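You operate a simulated robot arm through the tools that you are given. There is no shell and no other tool. Be economical: measure what you need, move in short steps, check, and stop when the job is done.

Carry out the task below with a simulated robot arm. There is one attempt and no reset: what you move stays moved.

TASK
Sand the paint off the white bracket, swing the green link on and tighten its nut.
Fine: sand with the wooden block, back on the bench top; blue nut driver, back in its holder. Set down upright: wooden block with a dark sole. What is to be rubbed or washed off counts as gone when no trace of it is left.

Only the result counts: the job must be done as asked and must still hold three seconds after the hand-in. Knocking over, shifting, dropping, spilling or breaking anything else fails it.

THE ROBOT
A 7-joint arm with a two-finger parallel gripper on a trunk, on a base that drives. Base frame: it is fixed to the floor where the robot stands at the start and does not move with it; the origin is under the middle of the robot, x ahead of it, y to its left, z up. Lengths are in mm, angles in degrees, forces in N, time in s.
With the tool pointing down near the work surface it reaches from about 100 to 580 mm from the robot's upright axis, wherever it stands. Its first joint turns from -166.0 to 166.0 degrees. Places, roughly: black dial of the press [600, -300, 1000]; black square coil [750, -1250, 1000]; blue board [500, -1500, 1000]; blue nut driver [750, -1000, 1000]; blue square coil [750, -1250, 1000]; brass nut on the white bracket [500, 0, 900]; green board [500, -1500, 1000]; green link with a peg [600, 0, 900]; grey square coil [750, -1250, 1000]; holder of the blue nut driver [600, -1100, 900]; lid nut marked one [600, -900, 1000]; lid nut marked three [600, -1000, 1000]; lid nut marked two [600, -900, 1000]; lid of the grey box [600, -900, 1000]; orange lever marked one [500, -600, 900]; orange lever marked three [500, -700, 900]. Payload 3.43 kg.
The TCP is the grasp point between the finger pads, 30 mm short of the fingertips. In the tool frame z runs along the fingers and y along their closing line. The gripper opens to 94 mm. The fingers are 28 mm wide and 10 mm thick; the gripper's body (50 by 96 mm) begins 55 mm behind the TCP.
Orientation is told as [roll, pitch, yaw] about the base's x, y, z axes, in that order, counted from this pose: with the fingers straight down and closing along the base's y, the tool's x points along the base's -x, its y along +y and its z along -z.

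THE INTERFACE
- The arm moves only by the tool send_rows. Its argument "commands" is a list of rows, each an object of numbers (a shift or turn left out is 0, a gripper value left out holds the last): "x", "y", "z": the shift along the tool's x, y, z in units of 50 mm (1.0 is 50 mm); "rx", "ry", "rz": the turn, a rotation vector about the tool's x, y, z in units of 5 degrees (1.0 is 5 degrees); "gripper": the opening, from 0 (shut) to 1 (fully open). In form: [{"x": .., "y": .., "z": .., "rx": .., "ry": .., "rz": .., "gripper": ..}, ...]. A call has 1 to 8 rows; each row shifts and turns the commanded pose from where the row before left it, along the tool's axes as they then stand. A call with a number of a shift or a turn outside -1 to 1 is refused whole. Rows are played at 5 a second. More than 50 mm and 8.6 degrees between two rows, or a gripper value outside its range, and nothing of the call is played. A pose out of reach is approached as far as the arm can. The call stops where the force on the tool passes 90 N (or 10 N more than at its start, if that is more) or the arm is blocked; 0.2 s more then pass. Each finger travels about 108 mm/s and halts on what it meets, pressing with about 32 N; the grip force reading is that of the motor and also rises with nothing between the fingers. The clock runs only during rows and for 0.2 s after the last one: add rows that do not move to give the fingers time. The reply holds the time, the measured pose of the TCP, the force on the tool along the base axes, the opening and the grip force, in the units named above and with some noise, with the torque about the TCP (base axes, N m) and any sound that the robot's microphone picked up, and new pictures: "views" is both (left out), scene, wrist or none.
- Cameras (640 x 400 px; columns grow to the right, rows downward): "scene" is now at [414.3, -182.7, 1376.5]; the picture's right is [0.00, -0.17, 0.99], its down [-0.62, 0.78, 0.13] and it looks along [-0.79, -0.61, -0.10] (base axes); focal length 214 px, centre (320, 200). "wrist" rides on the gripper at [76, 14, -103] in the tool frame; the picture's right is [-0.18, 0.98, 0.00], its down [-0.75, -0.14, -0.64] and it looks along [-0.63, -0.12, 0.77] (tool axes); focal length 243 px, centre (320, 200).
- slide_trunk(by): slides the trunk up (or, below 0, down) by that many mm; the arm and the scene camera ride with it, the base frame stays. It gives what a move gives, with no picture.
- steer(legs): drives the robot by 1 to 6 legs, each [ahead, left, turn to the left] in mm, mm and degrees, along the robot's own axes; the way and the turn of a leg run together, so that a leg with both is an arc; at most 1500 mm and 180 degrees a leg. The arm and the cameras ride along, it lands a little off, and it stops where it bumps. It gives what a move gives, and a new picture of the scene camera.
- head_to(pan, tilt): turns the head with the scene camera to pan (to the left, within 80 degrees either way) and tilt (down, from -29 to 69), counted from straight ahead of the robot. It gives what a move gives, and a new picture of the scene camera.
- probe_pixels(camera, pixels): for up to 12 pixels [column, row] of the newest picture of that camera ("zoom" is the newest enlarged one), the place [x, y, z] in the base frame of the surface seen there, good to about 2 mm. No time passes.
- zoom(camera, box): a new picture of the part [left, top, right, bottom] of that camera's present view, enlarged. No time passes.
- close_job(): hands the job in; it is judged then, once.

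Go step by step. Measure first, check grasps and placings, and put right what went wrong. The budget is 80 turns and 260 pictures, counting those below and the enlarged ones. Unless the task says otherwise, let go and move clear before handing in, and close with one line.

The tools are called after "Call:" as name(argument=value, ...) on one line, values as JSON. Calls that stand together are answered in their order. send_rows: Moves the arm, as the interface text tells. Its arguments: {"type":"object","properties":{"commands":{"type":"array"},"views":{"type":"string","enum":["both","scene","wrist","none"]}},"required":["commands"]} The other tools are called the same way: slide_trunk (by) slides the trunk up or down; steer (legs) drives the base; head_to (pan, tilt) turns the head that bears the scene camera; probe_pixels (camera, pixels) gives the place of the surface under pixels of a picture; zoom (camera, box) takes an enlarged picture of a part of a camera's view; close_job () hands the job in.

At the start:

```text
time: 0.0
tcp_pos: [382.9, -110.4, 1259.9]
tcp_rot: [0.0, 0.0, 0.1]
contact_force: [0.5, 1.0, 0.3]
torque: [-0.01, 0.0, -0.01]
gripper_width: 93.8
gripper_force: 0.0
trunk travel left (down, up): [-275.0, 315.0]
robot x, y, heading: [-1.6, -1.9, 0.1]
head pan, tilt: [-80.2, 52.0]
```

scene: 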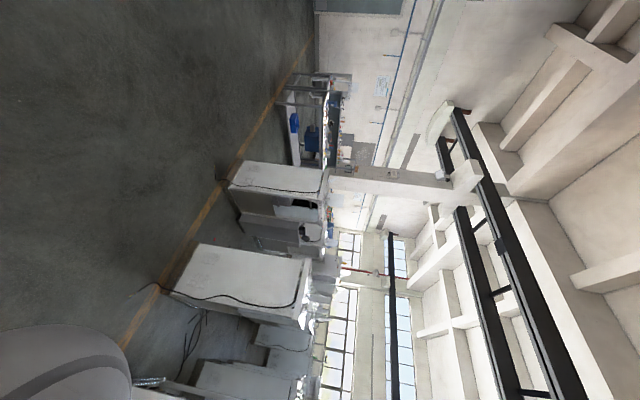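
wrist: 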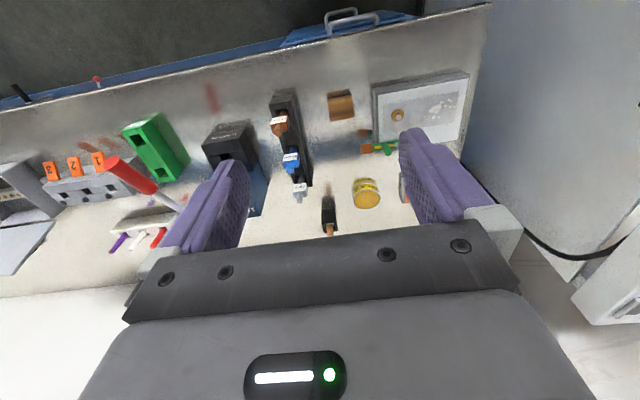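

The wrist picture shows the bench with the wooden block (340,105), driver rack (290,140) and white plate (420,105). I turn the head to look at the bench.

Call:
head_to(pan=0, tilt=50)

Call:
zoom(camera="wrist", box=[240, 40, 500, 240])

Call:
probe_pixels(camera="wrist", pixels=[[340, 105], [290, 160], [398, 115], [440, 105], [380, 150], [250, 180], [300, 190], [280, 105], [340, 380], [367, 185], [220, 130], [440, 60]])

```text
time: 1.5
tcp_pos: [383.5, -109.6, 1259.2]
tcp_rot: [0.0, -0.1, 0.0]
contact_force: [-0.5, 0.2, 0.2]
torque: [-0.01, -0.04, 0.03]
gripper_width: 94.0
gripper_force: 0.1
trunk travel left (down, up): [-275.0, 315.0]
robot x, y, heading: [-1.0, 0.6, -0.1]
head pan, tilt: [0.0, 50.0]
```

scene: 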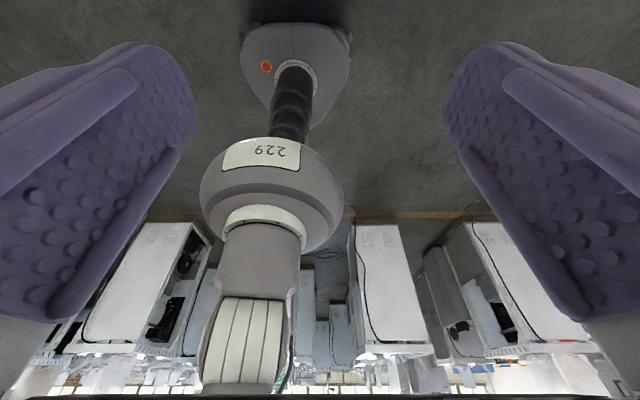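

```text
2.00 times, centred on (370, 140) of wrist
```

zoom: 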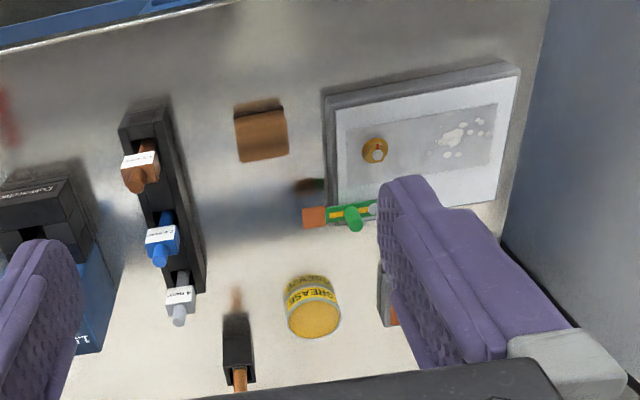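

```text
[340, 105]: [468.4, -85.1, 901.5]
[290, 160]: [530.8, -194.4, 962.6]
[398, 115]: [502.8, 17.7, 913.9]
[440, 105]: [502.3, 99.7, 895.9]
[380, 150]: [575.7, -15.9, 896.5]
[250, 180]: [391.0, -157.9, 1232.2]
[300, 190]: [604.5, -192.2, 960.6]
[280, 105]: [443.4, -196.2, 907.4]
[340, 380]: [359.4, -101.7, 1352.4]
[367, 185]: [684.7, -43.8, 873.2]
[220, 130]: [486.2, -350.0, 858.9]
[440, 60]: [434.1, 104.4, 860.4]
```

The scene picture is upside down and looks back at the robot; I probe it to learn where the camera looks, and try other head angles later.

Call:
probe_pixels(camera="scene", pixels=[[320, 20], [260, 155], [240, 340], [150, 150], [520, 150], [385, 250], [300, 60]])

Call:
head_to(pan=0, tilt=0)

```text
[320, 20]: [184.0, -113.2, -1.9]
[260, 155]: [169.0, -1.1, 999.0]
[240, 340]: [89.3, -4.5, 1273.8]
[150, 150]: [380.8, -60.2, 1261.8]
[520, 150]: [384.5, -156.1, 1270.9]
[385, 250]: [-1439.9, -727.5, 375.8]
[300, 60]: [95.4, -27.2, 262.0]
```

```text
time: 2.7
tcp_pos: [383.2, -110.9, 1258.9]
tcp_rot: [0.0, -0.1, 0.1]
contact_force: [0.1, -0.2, 1.6]
torque: [0.02, 0.01, -0.04]
gripper_width: 94.4
gripper_force: 0.1
trunk travel left (down, up): [-275.0, 315.0]
robot x, y, heading: [0.8, -0.9, 0.0]
head pan, tilt: [0.0, 0.0]
```

scene: 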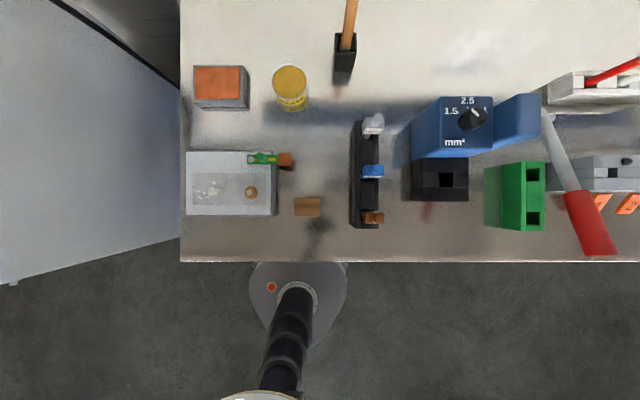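

Now the view is top-down: bracket plate (230,183), nut (250,192), green link (265,158), block (307,206), driver rack (372,180). I zoom in and measure.

Call:
zoom(camera="scene", box=[180, 130, 330, 224])

Call:
zoom(camera="scene", box=[320, 90, 500, 240])

Call:
probe_pixels(camera="scene", pixels=[[307, 206], [250, 192], [210, 190], [188, 155], [270, 212], [256, 158], [286, 161], [373, 172], [372, 218], [372, 125], [330, 170], [300, 240]])

```text
4.26 times, centred on (255, 177) of scene
```

zoom: 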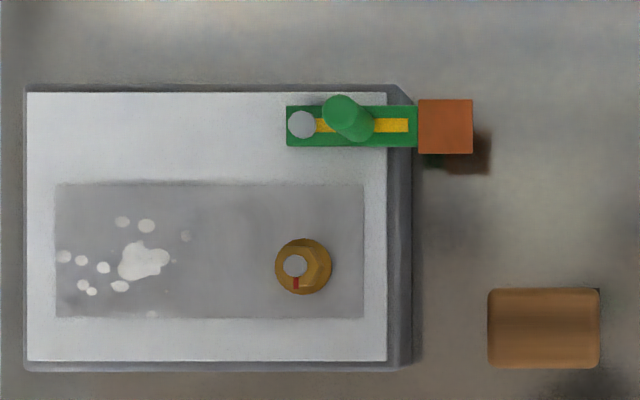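

```text
2.67 times, centred on (410, 165) of scene
```

zoom: 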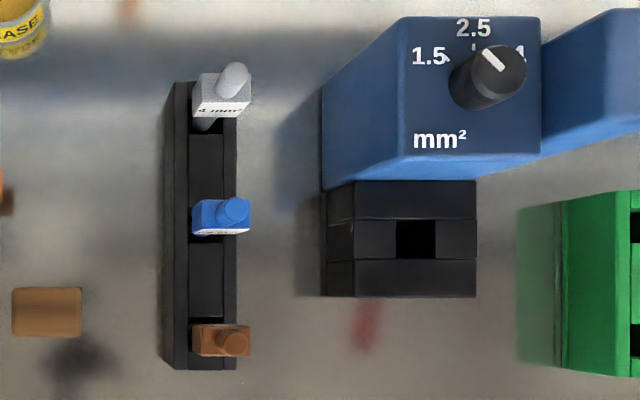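

```text
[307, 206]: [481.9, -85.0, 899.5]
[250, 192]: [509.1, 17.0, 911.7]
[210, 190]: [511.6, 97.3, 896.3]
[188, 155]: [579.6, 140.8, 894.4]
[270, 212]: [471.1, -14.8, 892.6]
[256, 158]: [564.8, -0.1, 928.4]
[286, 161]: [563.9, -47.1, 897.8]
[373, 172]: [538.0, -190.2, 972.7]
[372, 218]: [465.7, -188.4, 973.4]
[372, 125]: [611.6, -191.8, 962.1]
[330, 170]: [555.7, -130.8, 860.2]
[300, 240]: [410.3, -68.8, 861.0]
```

The nut, link and block are measured; I zoom in on the paint, and on the link, for more detail.

Call:
zoom(camera="scene", box=[184, 165, 244, 205])

Call:
zoom(camera="scene", box=[235, 145, 300, 205])

Call:
zoom(camera="wrist", box=[320, 60, 480, 160])

```text
10.00 times, centred on (214, 185) of scene
```

zoom: 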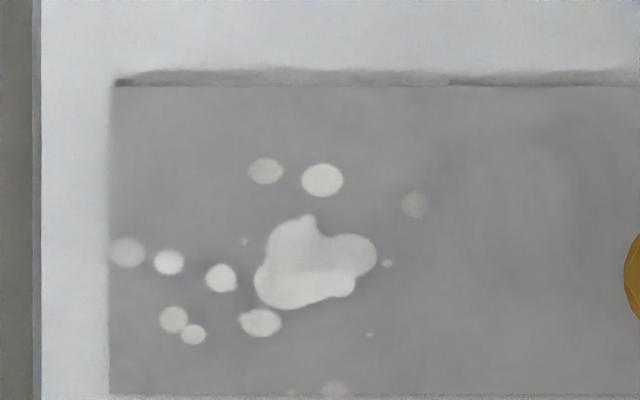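

```text
6.67 times, centred on (268, 175) of scene
```

zoom: 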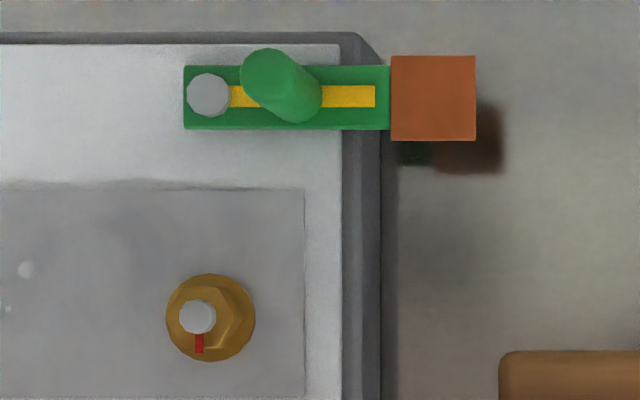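

```text
4.00 times, centred on (400, 110) of wrist
```

zoom: 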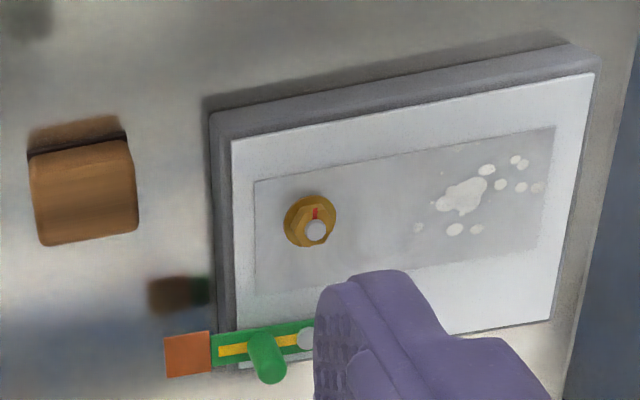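

I probe plate levels and speck extents.

Call:
zoom(camera="scene", box=[184, 165, 244, 205])

Call:
probe_pixels(camera="zoom", pixels=[[70, 200], [300, 40], [300, 120], [500, 250], [127, 252], [415, 205], [335, 390], [322, 180], [300, 270], [112, 85], [290, 392], [12, 200]])

Call:
probe_pixels(camera="scene", pixels=[[194, 173], [195, 205], [266, 190], [252, 158], [251, 160], [260, 160], [267, 158], [278, 159], [278, 165], [284, 156], [250, 190], [254, 195]])

```text
10.00 times, centred on (214, 185) of scene
```

zoom: 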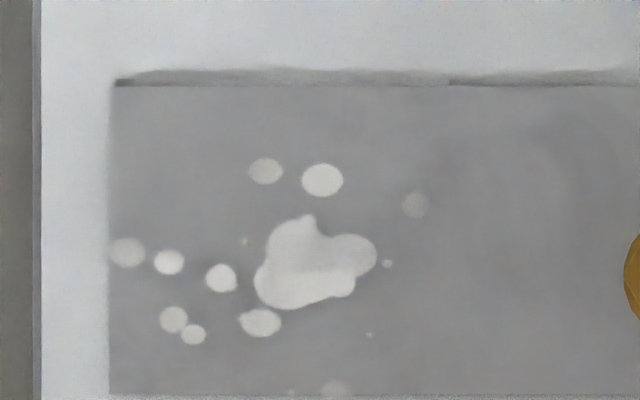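

```text
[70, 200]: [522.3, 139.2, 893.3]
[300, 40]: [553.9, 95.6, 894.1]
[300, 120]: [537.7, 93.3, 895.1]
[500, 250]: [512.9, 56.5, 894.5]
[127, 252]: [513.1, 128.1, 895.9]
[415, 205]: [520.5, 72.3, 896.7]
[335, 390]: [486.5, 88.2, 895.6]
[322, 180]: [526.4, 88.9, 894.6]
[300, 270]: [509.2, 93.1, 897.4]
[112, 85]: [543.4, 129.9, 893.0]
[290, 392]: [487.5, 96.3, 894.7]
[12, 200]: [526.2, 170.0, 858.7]
```

```text
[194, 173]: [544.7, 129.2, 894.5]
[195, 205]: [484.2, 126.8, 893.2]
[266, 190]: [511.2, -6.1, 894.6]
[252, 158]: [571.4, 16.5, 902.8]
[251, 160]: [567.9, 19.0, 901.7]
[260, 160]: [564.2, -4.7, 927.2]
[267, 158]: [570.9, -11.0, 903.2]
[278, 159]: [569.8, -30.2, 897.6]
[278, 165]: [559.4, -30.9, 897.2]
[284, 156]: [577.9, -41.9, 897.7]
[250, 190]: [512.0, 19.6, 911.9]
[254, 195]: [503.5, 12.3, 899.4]
```

The plate is flat at z≈895; specks lie within x 485–530, y 68–133. The block is centred at about (480,-86), top 899; I descend above it.

Call:
send_rows(commands=[{"x": -0.243, "y": 0.06, "z": 0.84, "gripper": 1}, {"x": -0.243, "y": 0.06, "z": 0.84}, {"x": -0.243, "y": 0.06, "z": 0.84}, {"x": -0.243, "y": 0.06, "z": 0.84}, {"x": -0.243, "y": 0.06, "z": 0.84}, {"x": -0.243, "y": 0.06, "z": 0.84}, {"x": -0.243, "y": 0.06, "z": 0.84}, {"x": -0.243, "y": 0.06, "z": 0.84}])

```text
time: 4.5
tcp_pos: [483.3, -84.2, 925.9]
tcp_rot: [0.0, 0.0, 0.0]
contact_force: [0.2, -1.5, 0.5]
torque: [0.0, 0.03, 0.01]
gripper_width: 93.9
gripper_force: 0.1
trunk travel left (down, up): [-275.0, 315.0]
robot x, y, heading: [4.5, -1.8, 0.5]
head pan, tilt: [0.0, 0.0]
```

scene: 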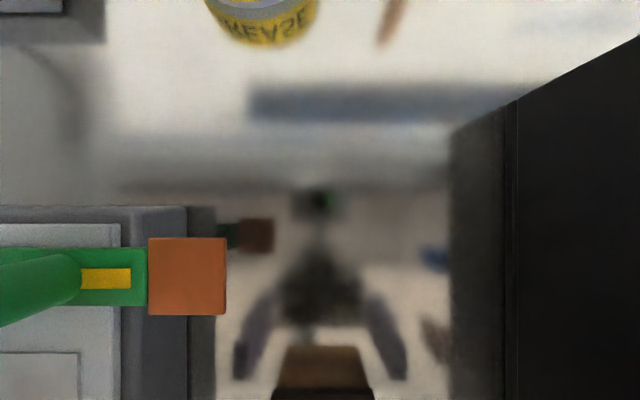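
wrist: 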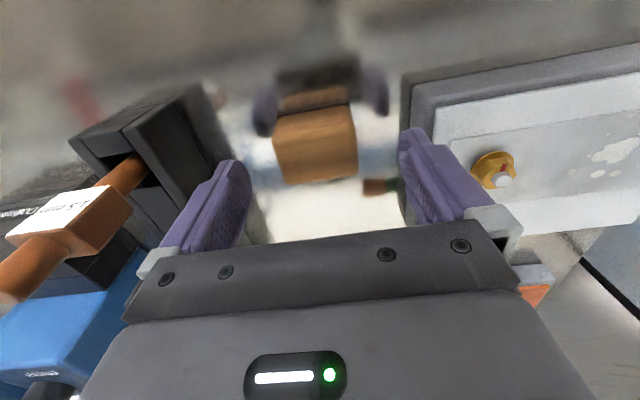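

The block sits between the fingers (wrist 315,145). I go down to z≈900 and close.

Call:
send_rows(commands=[{"x": 0.06, "z": 0.25}, {"z": 0.27}, {"gripper": 0}, {"gripper": 0}, {"gripper": 0}, {"gripper": 0}])

```text
time: 5.9
tcp_pos: [478.4, -85.5, 897.9]
tcp_rot: [0.1, -0.1, -0.1]
contact_force: [0.3, -0.4, 0.0]
torque: [-0.02, -0.01, 0.01]
gripper_width: 53.4
gripper_force: 31.5
trunk travel left (down, up): [-275.0, 315.0]
robot x, y, heading: [-0.4, -2.4, -0.2]
head pan, tilt: [0.0, 0.0]
```

scene: 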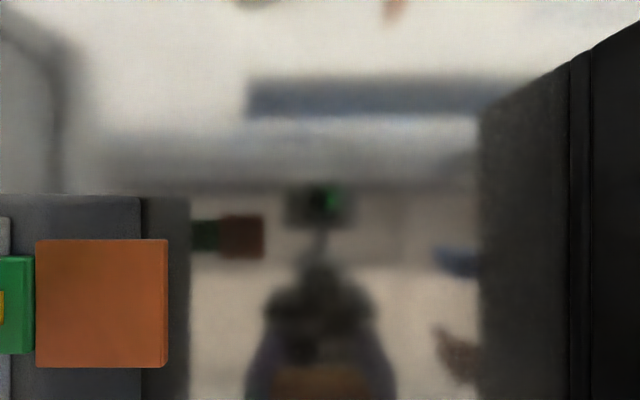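
wrist: 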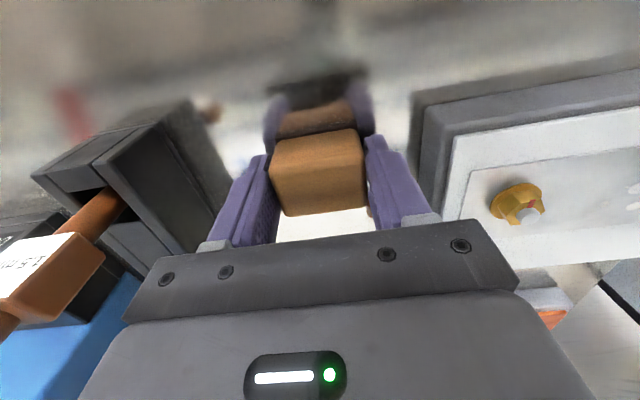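

Block gripped (53.4 mm wide). I lift and carry over the painted area.

Call:
send_rows(commands=[{"z": -0.9}, {"z": -0.9}, {"x": -0.3, "y": 0.9}, {"x": -0.3, "y": 0.9}, {"y": 0.96}, {"y": 0.96}, {"z": 0.5}, {"z": 0.4}])

```text
time: 7.7
tcp_pos: [510.0, 100.7, 942.7]
tcp_rot: [0.0, 0.0, 0.0]
contact_force: [-0.3, 0.7, -1.4]
torque: [0.0, 0.03, 0.01]
gripper_width: 53.6
gripper_force: 31.6
trunk travel left (down, up): [-275.0, 315.0]
robot x, y, heading: [1.2, -1.6, -0.0]
head pan, tilt: [0.0, 0.0]
```

scene: 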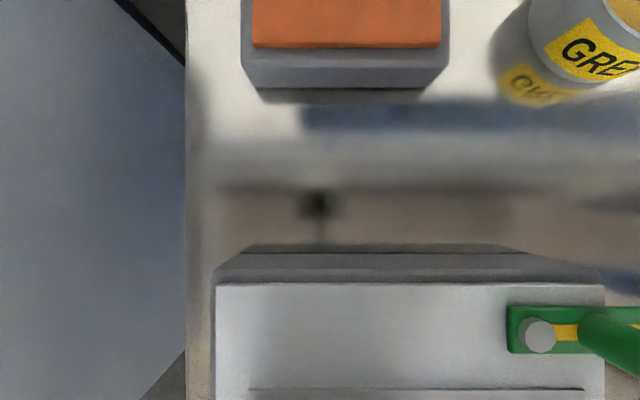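
wrist: 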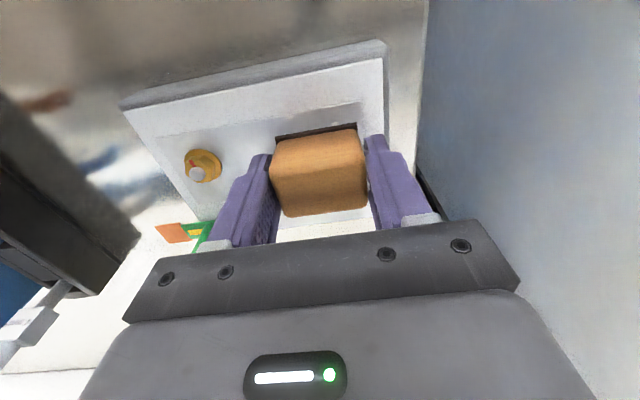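

I lower in small steps until the contact shows.

Call:
send_rows(commands=[{"z": 0.1}, {"z": 0.06}, {"z": 0.04}], views="none")

```text
time: 8.5
tcp_pos: [508.6, 99.7, 932.3]
tcp_rot: [-0.1, 0.0, 0.0]
contact_force: [0.3, -0.1, -0.4]
torque: [0.01, 0.02, -0.01]
gripper_width: 53.5
gripper_force: 31.4
trunk travel left (down, up): [-275.0, 315.0]
robot x, y, heading: [-1.0, -3.1, -0.2]
head pan, tilt: [0.0, 0.0]
```

Call:
send_rows(commands=[{"z": 0.04}, {"z": 0.02}], views="none")

```text
time: 9.1
tcp_pos: [507.8, 99.6, 931.9]
tcp_rot: [-0.1, -0.2, -0.1]
contact_force: [0.9, -0.7, 25.6]
torque: [-0.03, 0.15, 0.0]
gripper_width: 53.8
gripper_force: 32.1
trunk travel left (down, up): [-275.0, 315.0]
robot x, y, heading: [-1.1, 1.8, -0.1]
head pan, tilt: [0.0, 0.0]
```

Contact at 25 N. I stroke back and forth along y.

Call:
send_rows(commands=[{"y": 0.36}, {"y": -0.36}, {"y": -0.3}, {"y": 0.3}, {"y": 0.36}, {"y": -0.36}, {"y": -0.3}, {"y": 0.3}], views="none")

Call:
send_rows(commands=[{"x": 0.2}, {"y": 0.36}, {"y": -0.36}, {"y": -0.36}, {"y": 0.36}, {"y": 0.36}, {"y": -0.36}, {"y": -0.36}], views="none")

Call:
send_rows(commands=[{"x": -0.4, "y": 0.36}, {"y": 0.36}, {"y": -0.36}, {"y": -0.36}, {"y": 0.36}, {"y": 0.36}, {"y": -0.36}, {"y": -0.36}], views="none")

```text
time: 10.9
tcp_pos: [506.4, 96.3, 929.5]
tcp_rot: [-0.1, 0.0, -0.1]
contact_force: [0.3, -7.8, 20.3]
torque: [-0.16, -0.1, -0.02]
gripper_width: 53.5
gripper_force: 31.4
trunk travel left (down, up): [-275.0, 315.0]
robot x, y, heading: [2.0, 3.2, 0.2]
head pan, tilt: [0.0, 0.0]
```

```text
time: 12.7
tcp_pos: [497.6, 82.9, 930.0]
tcp_rot: [0.0, -0.1, -0.1]
contact_force: [0.9, 4.6, 18.1]
torque: [0.17, -0.03, -0.02]
gripper_width: 53.7
gripper_force: 32.0
trunk travel left (down, up): [-275.0, 315.0]
robot x, y, heading: [1.2, 2.0, -0.1]
head pan, tilt: [0.0, 0.0]
```

```text
time: 14.5
tcp_pos: [517.2, 82.5, 929.5]
tcp_rot: [-0.1, -0.1, 0.0]
contact_force: [0.6, 5.0, 15.7]
torque: [0.16, 0.0, 0.01]
gripper_width: 53.7
gripper_force: 31.2
trunk travel left (down, up): [-275.0, 315.0]
robot x, y, heading: [-3.3, -3.2, -0.0]
head pan, tilt: [0.0, 0.0]
```

Several passes done; I lift and look at the plate.

Call:
send_rows(commands=[{"z": -0.8}, {"z": -0.9}, {"z": -0.9, "y": -0.4}, {"y": -0.9, "z": -0.3}, {"y": -0.9, "x": 0.3}])

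Call:
zoom(camera="wrist", box=[320, 60, 540, 200])

```text
time: 15.7
tcp_pos: [505.0, -29.3, 1072.8]
tcp_rot: [0.0, 0.0, 0.1]
contact_force: [0.2, -0.3, -0.6]
torque: [0.0, 0.01, 0.0]
gripper_width: 53.6
gripper_force: 31.5
trunk travel left (down, up): [-275.0, 315.0]
robot x, y, heading: [1.4, -0.9, 0.3]
head pan, tilt: [0.0, 0.0]
```

scene: 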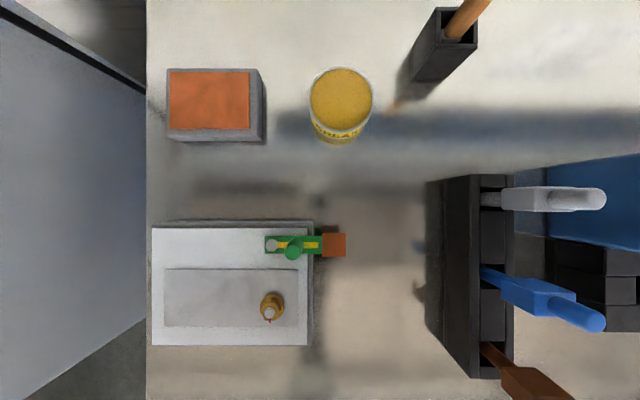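
wrist: 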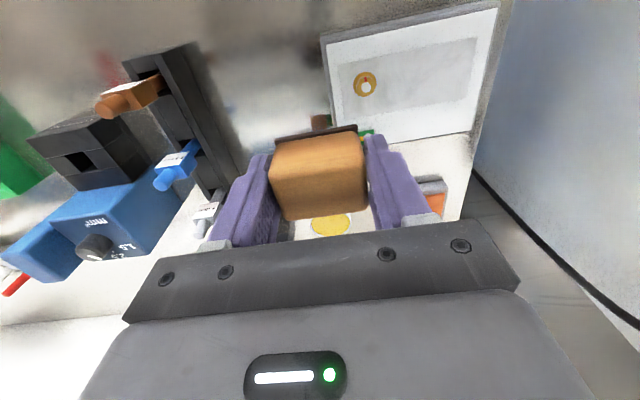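

```text
2.86 times, centred on (430, 130) of wrist
```

zoom: 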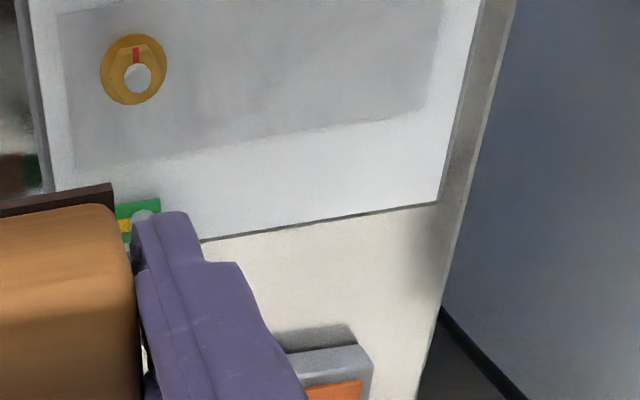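

The specks seem gone; I zoom in to verify, and read the tags of the drivers.

Call:
zoom(camera="scene", box=[150, 220, 310, 350])

Call:
zoom(camera="scene", box=[160, 265, 240, 330])

Call:
zoom(camera="wrist", box=[80, 40, 260, 260])

```text
3.08 times, centred on (230, 285) of scene
```

zoom: 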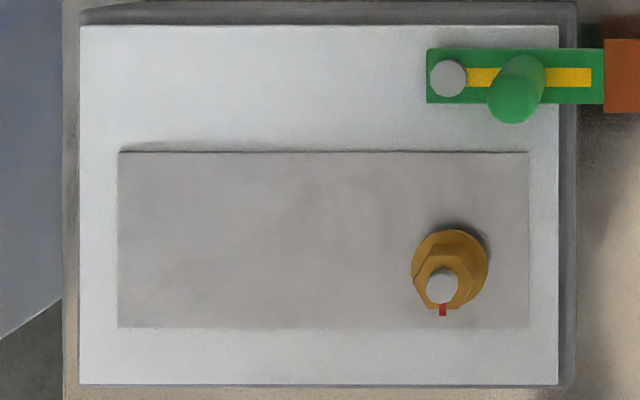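

```text
6.15 times, centred on (200, 298) of scene
```

zoom: 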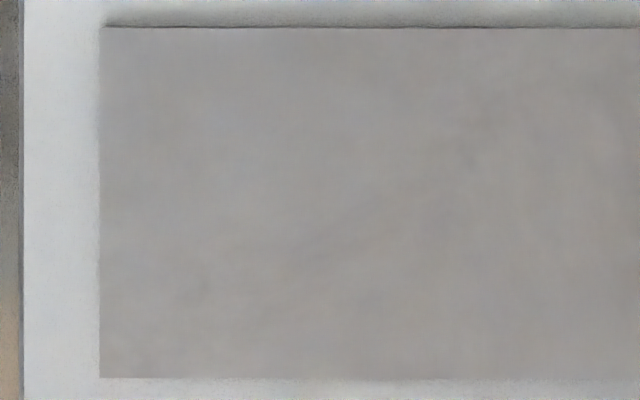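

```text
1.82 times, centred on (170, 150) of wrist
```

zoom: 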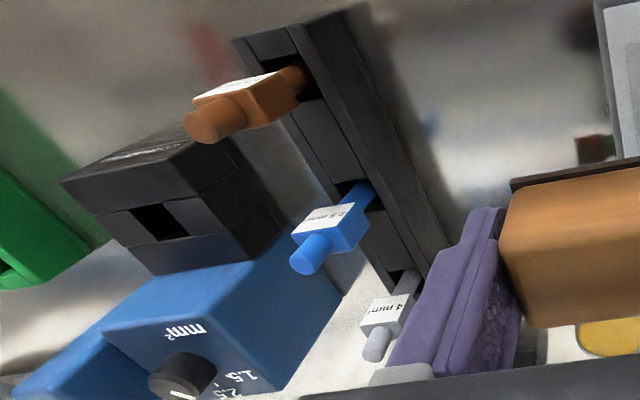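

No trace left. I return the block to its former spot at (480,-86).

Call:
send_rows(commands=[{"x": 0.25, "y": -0.57}, {"x": 0.25, "y": -0.57}, {"z": 0.9}, {"z": 0.9}, {"z": 0.9}, {"z": 0.6}, {"z": 0.06}, {"z": 0.04}], views="none")

```text
time: 17.5
tcp_pos: [477.5, -85.1, 905.0]
tcp_rot: [0.0, 0.1, 0.0]
contact_force: [0.7, 0.0, 0.6]
torque: [-0.05, -0.03, -0.02]
gripper_width: 53.7
gripper_force: 31.7
trunk travel left (down, up): [-275.0, 315.0]
robot x, y, heading: [-2.0, 1.5, 0.1]
head pan, tilt: [0.0, 0.0]
```

Call:
send_rows(commands=[{"z": 0.08}, {"z": 0.04}, {"z": 0.04}], views="none")

```text
time: 18.3
tcp_pos: [477.1, -84.7, 896.4]
tcp_rot: [0.0, 0.0, 0.0]
contact_force: [-0.7, -0.4, -0.3]
torque: [0.02, 0.0, 0.0]
gripper_width: 53.5
gripper_force: 31.4
trunk travel left (down, up): [-275.0, 315.0]
robot x, y, heading: [-4.2, -1.2, -0.1]
head pan, tilt: [0.0, 0.0]
```

Call:
send_rows(commands=[{"z": 0.03}, {"z": 0.015}], views="none")

```text
time: 18.9
tcp_pos: [478.3, -84.9, 894.5]
tcp_rot: [0.1, -0.2, 0.0]
contact_force: [-0.3, -0.8, 19.4]
torque: [0.03, 0.08, 0.03]
gripper_width: 53.3
gripper_force: 32.4
trunk travel left (down, up): [-275.0, 315.0]
robot x, y, heading: [-0.3, -0.9, -0.1]
head pan, tilt: [0.0, 0.0]
```

Block rests on the bench (19 N). I release, rise and look.

Call:
send_rows(commands=[{"z": -0.02, "gripper": 0.7}, {"gripper": 0.9}, {"gripper": 0.9}, {"z": -0.8}, {"z": -0.9}, {"z": -0.9}, {"z": -0.9, "y": 0.5}])

Call:
zoom(camera="scene", box=[220, 220, 380, 350])

```text
refused: row 7 steps farther than a row can; nothing moved
```

```text
3.08 times, centred on (300, 285) of scene
```

zoom: 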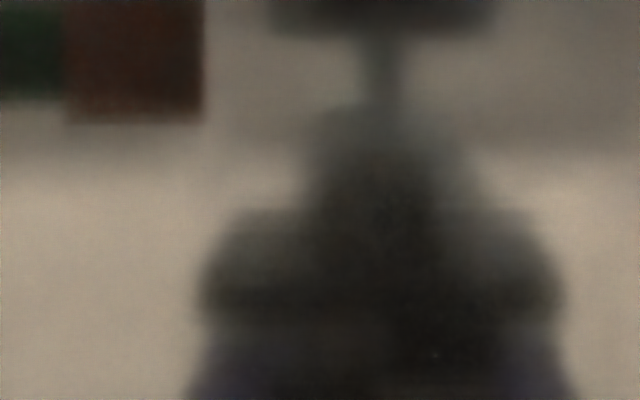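

The last row was too long; I resend with a shorter one.

Call:
send_rows(commands=[{"z": -0.02, "gripper": 0.7}, {"gripper": 0.9}, {"gripper": 0.9}, {"z": -0.8}, {"z": -0.9}, {"z": -0.9}, {"z": -0.8, "y": 0.5}])

Call:
zoom(camera="scene", box=[200, 200, 380, 340])

```text
time: 20.5
tcp_pos: [475.9, -60.4, 1065.4]
tcp_rot: [0.1, 0.1, 0.0]
contact_force: [0.0, -0.5, -0.5]
torque: [-0.03, 0.0, -0.01]
gripper_width: 84.2
gripper_force: 0.0
trunk travel left (down, up): [-275.0, 315.0]
robot x, y, heading: [2.2, 1.7, 0.2]
head pan, tilt: [0.0, 0.0]
```

scene: 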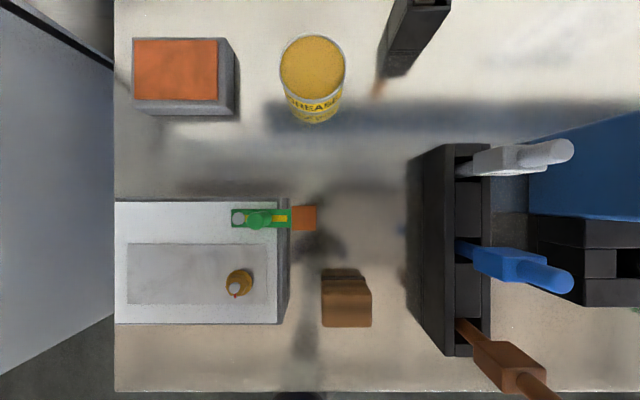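
wrist: 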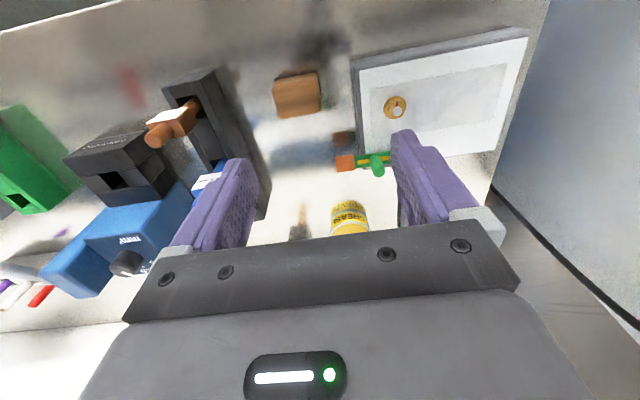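

```text
2.86 times, centred on (290, 270) of scene
```

zoom: 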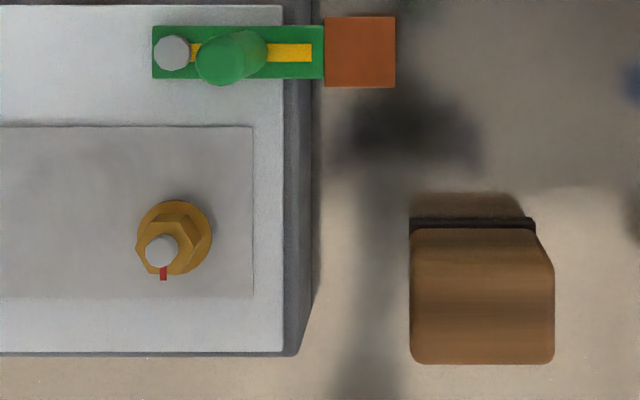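

The block stands upright at (347,300). I probe the link parts and nut.

Call:
probe_pixels(camera="zoom", pixels=[[222, 57], [250, 48], [172, 52], [155, 52], [300, 52], [360, 52], [328, 20], [391, 84], [161, 250], [185, 215], [205, 235], [163, 272]])

Call:
zoom(camera="wrist", box=[330, 80, 430, 190])

```text
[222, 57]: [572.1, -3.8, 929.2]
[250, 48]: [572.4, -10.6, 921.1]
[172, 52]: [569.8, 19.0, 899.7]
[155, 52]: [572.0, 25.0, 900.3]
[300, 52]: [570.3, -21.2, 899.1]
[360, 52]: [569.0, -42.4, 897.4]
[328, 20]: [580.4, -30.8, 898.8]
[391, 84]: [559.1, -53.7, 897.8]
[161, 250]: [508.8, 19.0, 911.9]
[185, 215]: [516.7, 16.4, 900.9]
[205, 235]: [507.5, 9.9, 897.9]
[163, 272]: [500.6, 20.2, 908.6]
```

```text
3.64 times, centred on (380, 135) of wrist
```

zoom: 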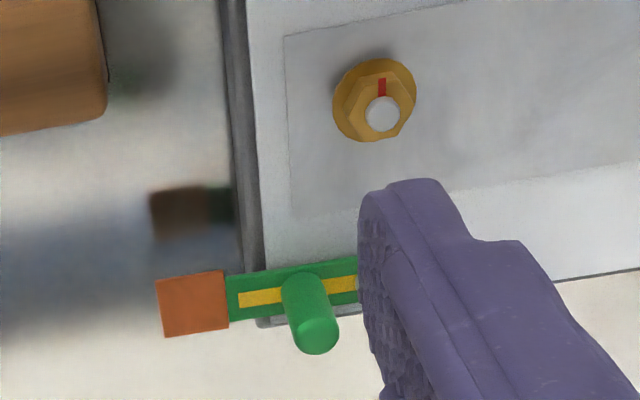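

Pivot ≈(570,18), peg ≈(571,-6.5) top 929, nut (509,18): a 90° swing. I approach above the peg and turn the tool by 45°.

Call:
send_rows(commands=[{"x": -0.633, "y": 0.357, "z": 0.45, "gripper": 0.5}, {"x": -0.633, "y": 0.357, "z": 0.45}, {"x": -0.633, "y": 0.357, "z": 0.45}, {"rz": -1}, {"rz": -1}, {"rz": -1}, {"rz": -1}, {"rz": -1}], views="none")

Call:
send_rows(commands=[{"rz": -1}, {"rz": -1}, {"rz": -1}, {"rz": -1}, {}])

```text
time: 22.3
tcp_pos: [573.1, -5.9, 996.6]
tcp_rot: [-0.1, 0.0, 25.1]
contact_force: [0.3, 0.2, 0.1]
torque: [-0.02, -0.01, 0.0]
gripper_width: 46.9
gripper_force: 0.1
trunk travel left (down, up): [-275.0, 315.0]
robot x, y, heading: [-1.8, -0.3, 0.0]
head pan, tilt: [0.0, 0.0]
```

```text
time: 23.5
tcp_pos: [574.6, -6.8, 997.5]
tcp_rot: [0.0, -0.1, 45.2]
contact_force: [-0.2, -0.7, 0.6]
torque: [0.0, -0.02, 0.01]
gripper_width: 47.0
gripper_force: 0.0
trunk travel left (down, up): [-275.0, 315.0]
robot x, y, heading: [-3.2, 3.7, -0.1]
head pan, tilt: [0.0, 0.0]
```

scene: 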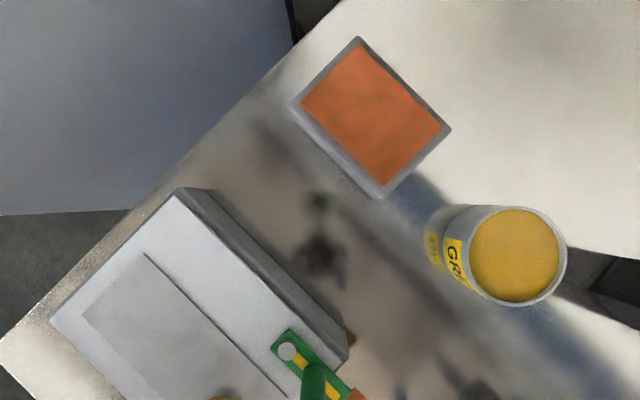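
wrist: 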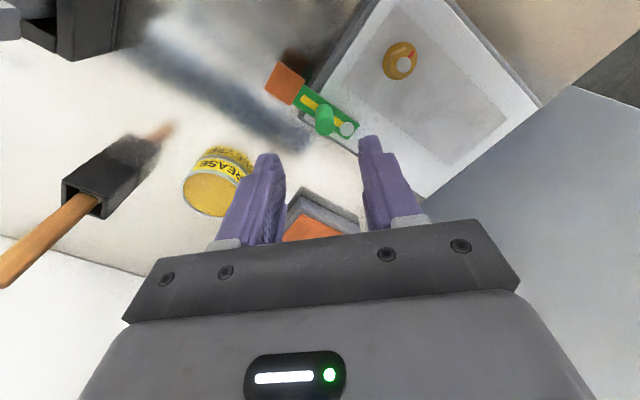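

Peg (322,120 wrist) lies between the fingers' line; I lower and close on it.

Call:
send_rows(commands=[{"z": 0.6}, {"z": 0.6}, {"z": 0.05}, {"gripper": 0}, {"gripper": 0}, {"gripper": 0}])

```text
time: 24.9
tcp_pos: [570.5, -4.1, 935.2]
tcp_rot: [0.0, 0.1, 45.0]
contact_force: [-21.7, 16.5, -9.0]
torque: [0.46, 0.01, 0.1]
gripper_width: 14.1
gripper_force: 44.7
trunk travel left (down, up): [-275.0, 315.0]
robot x, y, heading: [1.2, -1.5, -0.1]
head pan, tilt: [0.0, 0.0]
```

scene: 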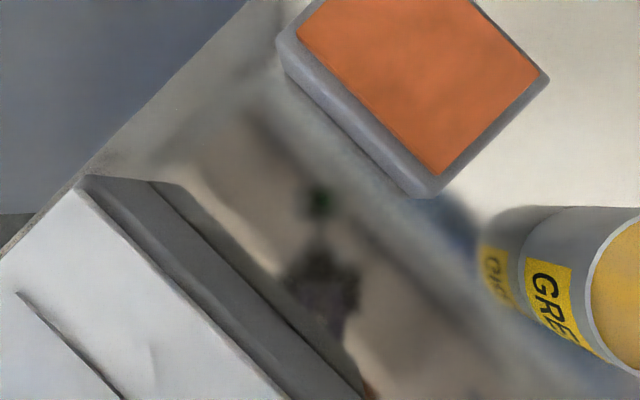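
wrist: 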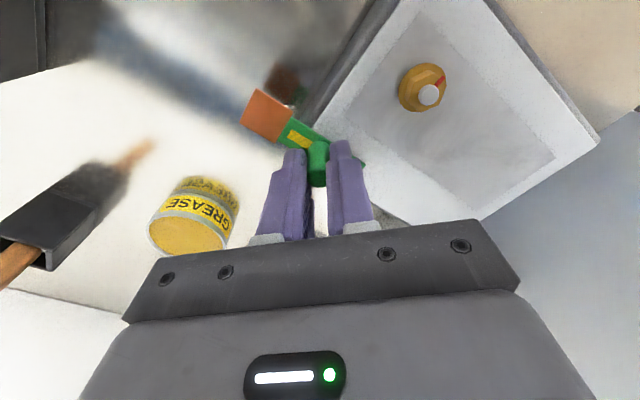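

Peg gripped (14.1 mm). I swing it along its arc, first half.

Call:
send_rows(commands=[{"x": 0.076, "y": 0.099}, {"x": 0.048, "y": 0.116}, {"x": 0.016, "y": 0.124}], views="wrist")

```text
time: 25.7
tcp_pos: [558.6, -4.3, 935.8]
tcp_rot: [-0.2, 0.0, 44.8]
contact_force: [10.6, -2.9, -7.1]
torque: [0.25, -0.25, -0.22]
gripper_width: 14.1
gripper_force: 45.5
trunk travel left (down, up): [-275.0, 315.0]
robot x, y, heading: [3.2, -2.4, 0.0]
head pan, tilt: [0.0, 0.0]
```

wrist: 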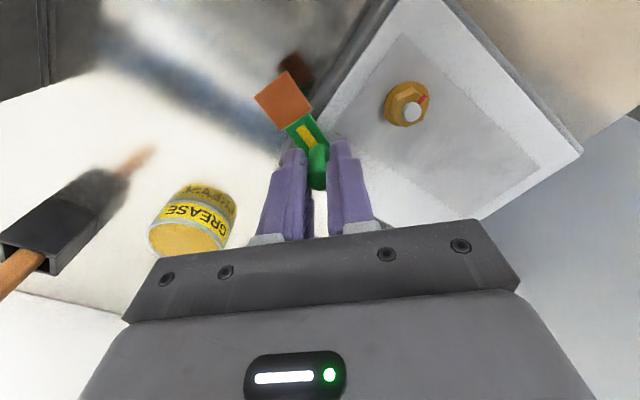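

The link has turned about 27–30°; forces low. I continue along the arc.

Call:
send_rows(commands=[{"x": -0.016, "y": 0.124}, {"x": -0.048, "y": 0.116}], views="wrist")

```text
time: 26.3
tcp_pos: [548.2, 11.6, 935.2]
tcp_rot: [0.1, 0.0, 45.0]
contact_force: [0.4, -7.9, 3.4]
torque: [-0.4, 0.17, -0.16]
gripper_width: 14.5
gripper_force: 45.0
trunk travel left (down, up): [-275.0, 315.0]
robot x, y, heading: [4.3, -3.3, -0.2]
head pan, tilt: [0.0, 0.0]
```

wrist: 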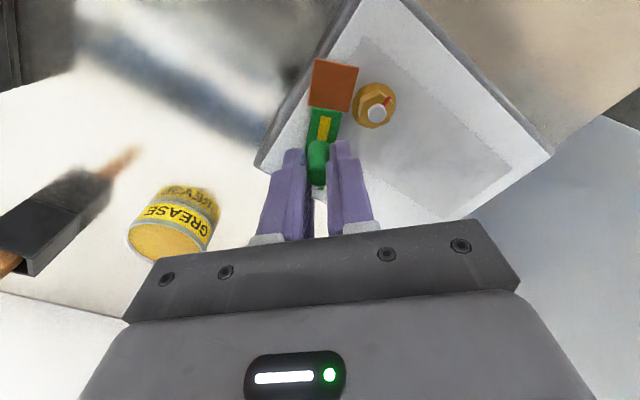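

The orange end (335,85) is beside the nut (374,105). I probe to learn the true angle.

Call:
probe_pixels(camera="wrist", pixels=[[335, 85], [374, 112], [388, 98], [318, 180], [323, 130]])

Call:
zoom(camera="wrist", box=[280, 40, 420, 200])

```text
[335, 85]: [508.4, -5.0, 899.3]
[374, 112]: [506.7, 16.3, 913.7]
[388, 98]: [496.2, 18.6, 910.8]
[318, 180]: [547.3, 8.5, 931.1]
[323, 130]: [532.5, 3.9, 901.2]
```

```text
2.50 times, centred on (350, 120) of wrist
```

zoom: 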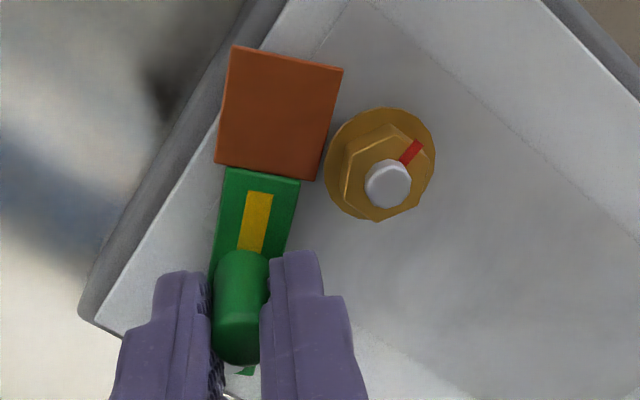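

Angle is about 69°; I go on to 90° watching the force.

Call:
send_rows(commands=[{"x": -0.03, "y": 0.06}, {"x": -0.04, "y": 0.055}, {"x": -0.045, "y": 0.05}], views="wrist")

Call:
zoom(camera="wrist", box=[280, 40, 420, 200])

```text
time: 27.1
tcp_pos: [546.8, 21.2, 936.3]
tcp_rot: [0.0, -0.1, 45.1]
contact_force: [4.2, -5.3, 8.2]
torque: [-0.56, 0.22, -0.13]
gripper_width: 14.4
gripper_force: 44.6
trunk travel left (down, up): [-275.0, 315.0]
robot x, y, heading: [3.6, 0.0, -0.1]
head pan, tilt: [0.0, 0.0]
```

wrist: 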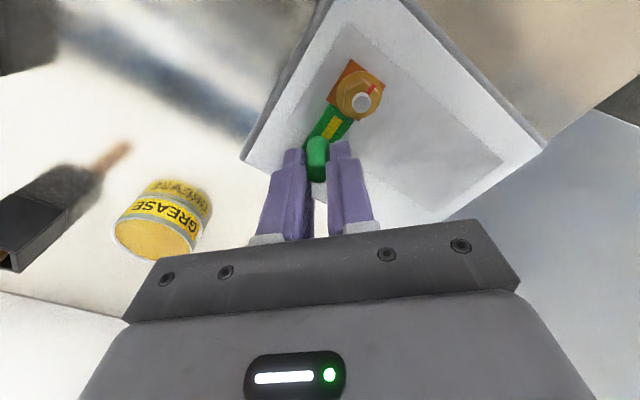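

```text
2.50 times, centred on (350, 120) of wrist
```

zoom: 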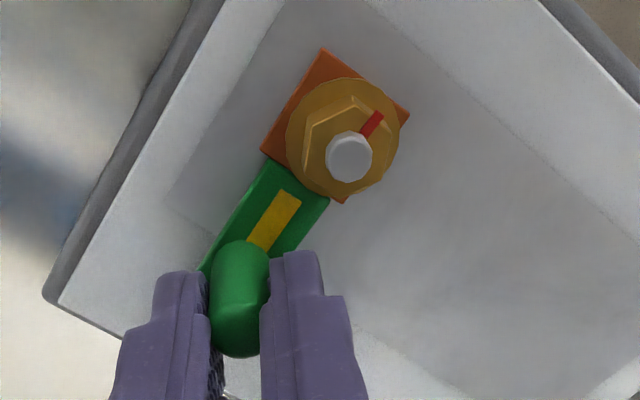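

The link slid under the nut. I push a touch further in +y to see if it is fully home.

Call:
send_rows(commands=[{"x": -0.03, "y": 0.03}, {"x": -0.03, "y": 0.03}, {}], views="wrist")

Call:
zoom(camera="wrist", box=[280, 40, 420, 200])

Call:
probe_pixels(camera="zoom", pixels=[[265, 150], [322, 55], [405, 115], [280, 200], [350, 155]])

```text
time: 27.9
tcp_pos: [548.2, 22.9, 935.4]
tcp_rot: [0.0, 0.0, 45.0]
contact_force: [3.1, -19.1, 3.0]
torque: [0.0, -0.6, -0.03]
gripper_width: 14.4
gripper_force: 44.6
trunk travel left (down, up): [-275.0, 315.0]
robot x, y, heading: [-1.0, 3.1, 0.0]
head pan, tilt: [0.0, 0.0]
```

wrist: 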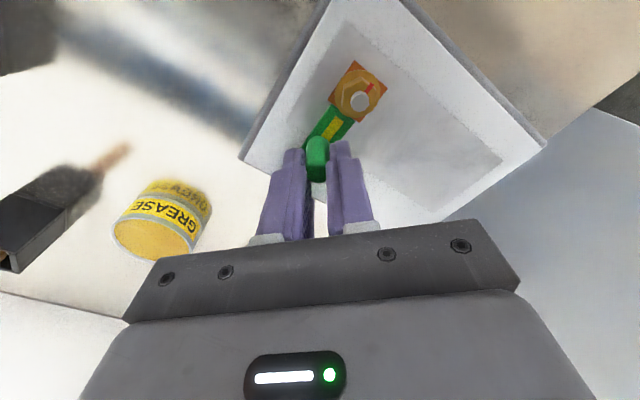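

```text
2.50 times, centred on (350, 120) of wrist
```

zoom: 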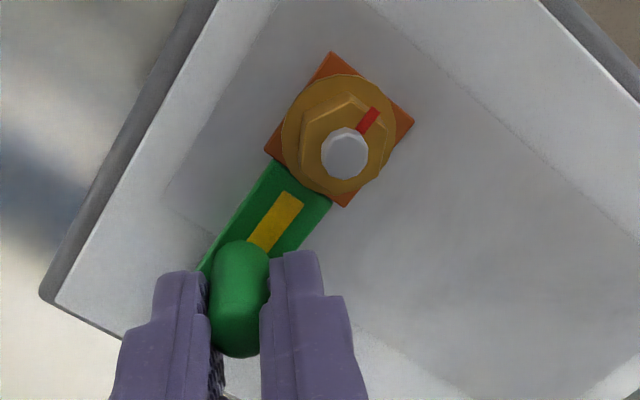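

```text
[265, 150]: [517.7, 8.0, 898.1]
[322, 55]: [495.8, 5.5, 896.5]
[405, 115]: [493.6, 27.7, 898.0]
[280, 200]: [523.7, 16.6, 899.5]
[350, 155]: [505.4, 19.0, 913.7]
```

The link is home (19 N against the stop, orange end centred under the nut). I open slightly, rise, and turn the tool back.

Call:
send_rows(commands=[{"x": 0.03, "y": -0.03, "gripper": 0.3}, {"gripper": 0.3}, {"z": -0.9}, {"z": -0.9}, {"z": -0.9}, {"rz": 1, "z": -0.9}, {"rz": 1, "z": -0.9}, {"rz": 1, "z": -0.9}], views="none")

Call:
send_rows(commands=[{"rz": 1}, {"rz": 1}, {"rz": 1}, {"rz": 1}, {"rz": 1}, {"rz": 1}, {"x": 0.9, "gripper": 1}, {"x": 0.9}])

Call:
zoom(camera="scene", box=[130, 140, 290, 260])

```text
time: 29.7
tcp_pos: [545.0, 25.7, 1206.1]
tcp_rot: [0.0, 0.0, 29.9]
contact_force: [-0.3, -0.4, 0.1]
torque: [0.03, 0.01, -0.02]
gripper_width: 28.1
gripper_force: 0.1
trunk travel left (down, up): [-275.0, 315.0]
robot x, y, heading: [0.0, -0.4, 0.0]
head pan, tilt: [0.0, 0.0]
```

```text
time: 31.5
tcp_pos: [455.5, 22.1, 1206.5]
tcp_rot: [0.0, -0.1, -0.1]
contact_force: [0.6, -0.2, -0.3]
torque: [-0.02, -0.05, -0.03]
gripper_width: 94.2
gripper_force: 0.0
trunk travel left (down, up): [-275.0, 315.0]
robot x, y, heading: [3.2, 0.1, 0.4]
head pan, tilt: [0.0, 0.0]
```

scene: 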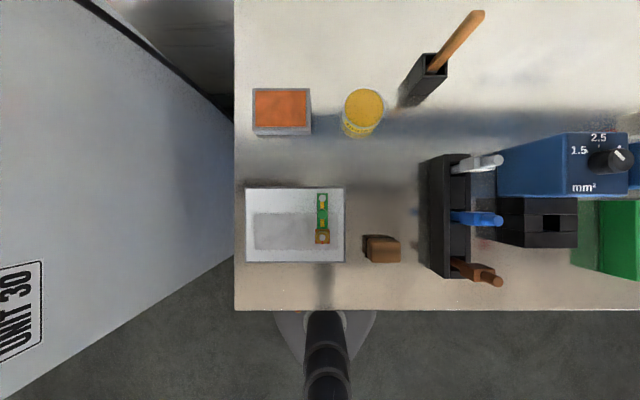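
wrist: 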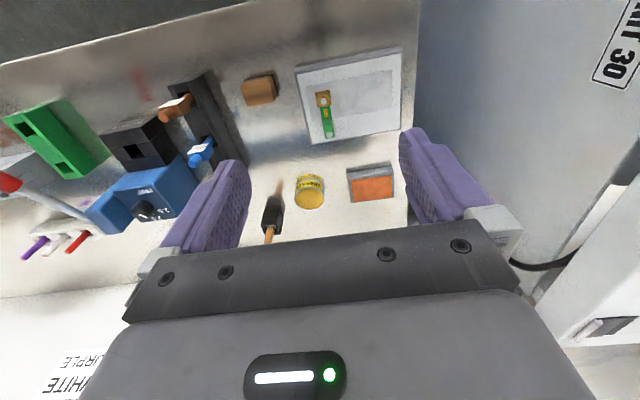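

```text
3.33 times, centred on (210, 200) of scene
```

zoom: 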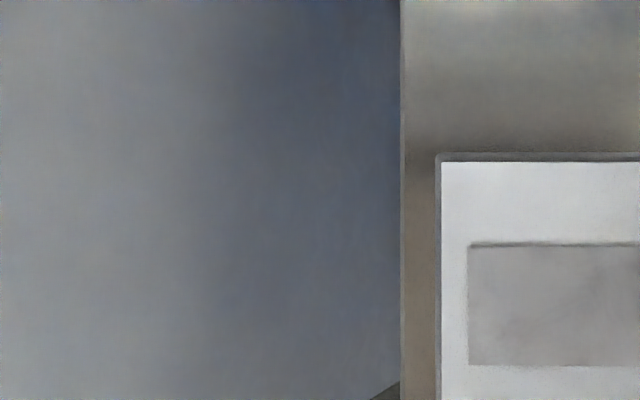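

Link and nut are aligned; now to the blue nut driver near y=-1000. I raise and retract the arm, then drive to the right.

Call:
send_rows(commands=[{"x": 0.6, "y": -0.6, "z": -0.5}, {"x": 0.6, "y": -0.6, "z": -0.5}, {"z": -0.8}], views="none")

Call:
steer(legs=[[0, -500, 0]])

```text
time: 32.3
tcp_pos: [398.4, -37.1, 1298.2]
tcp_rot: [0.0, 0.0, 0.0]
contact_force: [0.1, 0.9, 0.2]
torque: [-0.02, -0.04, -0.02]
gripper_width: 94.0
gripper_force: 0.2
trunk travel left (down, up): [-275.0, 315.0]
robot x, y, heading: [3.0, -0.6, -0.0]
head pan, tilt: [0.0, 0.0]
```

```text
time: 35.2
tcp_pos: [397.5, -535.1, 1296.7]
tcp_rot: [0.1, 0.0, 0.0]
contact_force: [0.2, -0.8, 0.0]
torque: [0.05, -0.02, 0.05]
gripper_width: 94.3
gripper_force: 0.2
trunk travel left (down, up): [-275.0, 315.0]
robot x, y, heading: [0.8, -494.6, 0.1]
head pan, tilt: [0.0, 0.0]
```

scene: 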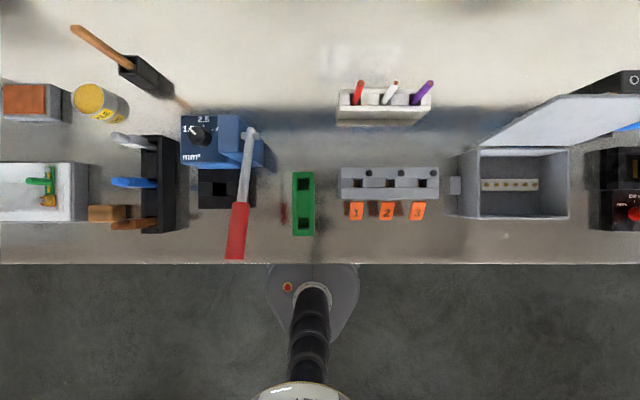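

The grey box with its open lid is at (520,185); something blue at (630,128). I drive on.

Call:
steer(legs=[[0, -480, 0]])

```text
time: 38.1
tcp_pos: [397.2, -1018.7, 1298.0]
tcp_rot: [0.0, 0.1, -0.1]
contact_force: [0.7, -0.4, -0.6]
torque: [0.0, -0.02, 0.0]
gripper_width: 94.0
gripper_force: 0.2
trunk travel left (down, up): [-275.0, 315.0]
robot x, y, heading: [-2.5, -978.4, -0.2]
head pan, tilt: [0.0, 0.0]
```

scene: 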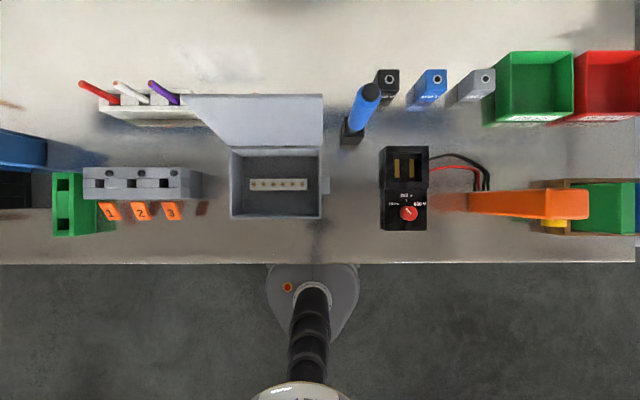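

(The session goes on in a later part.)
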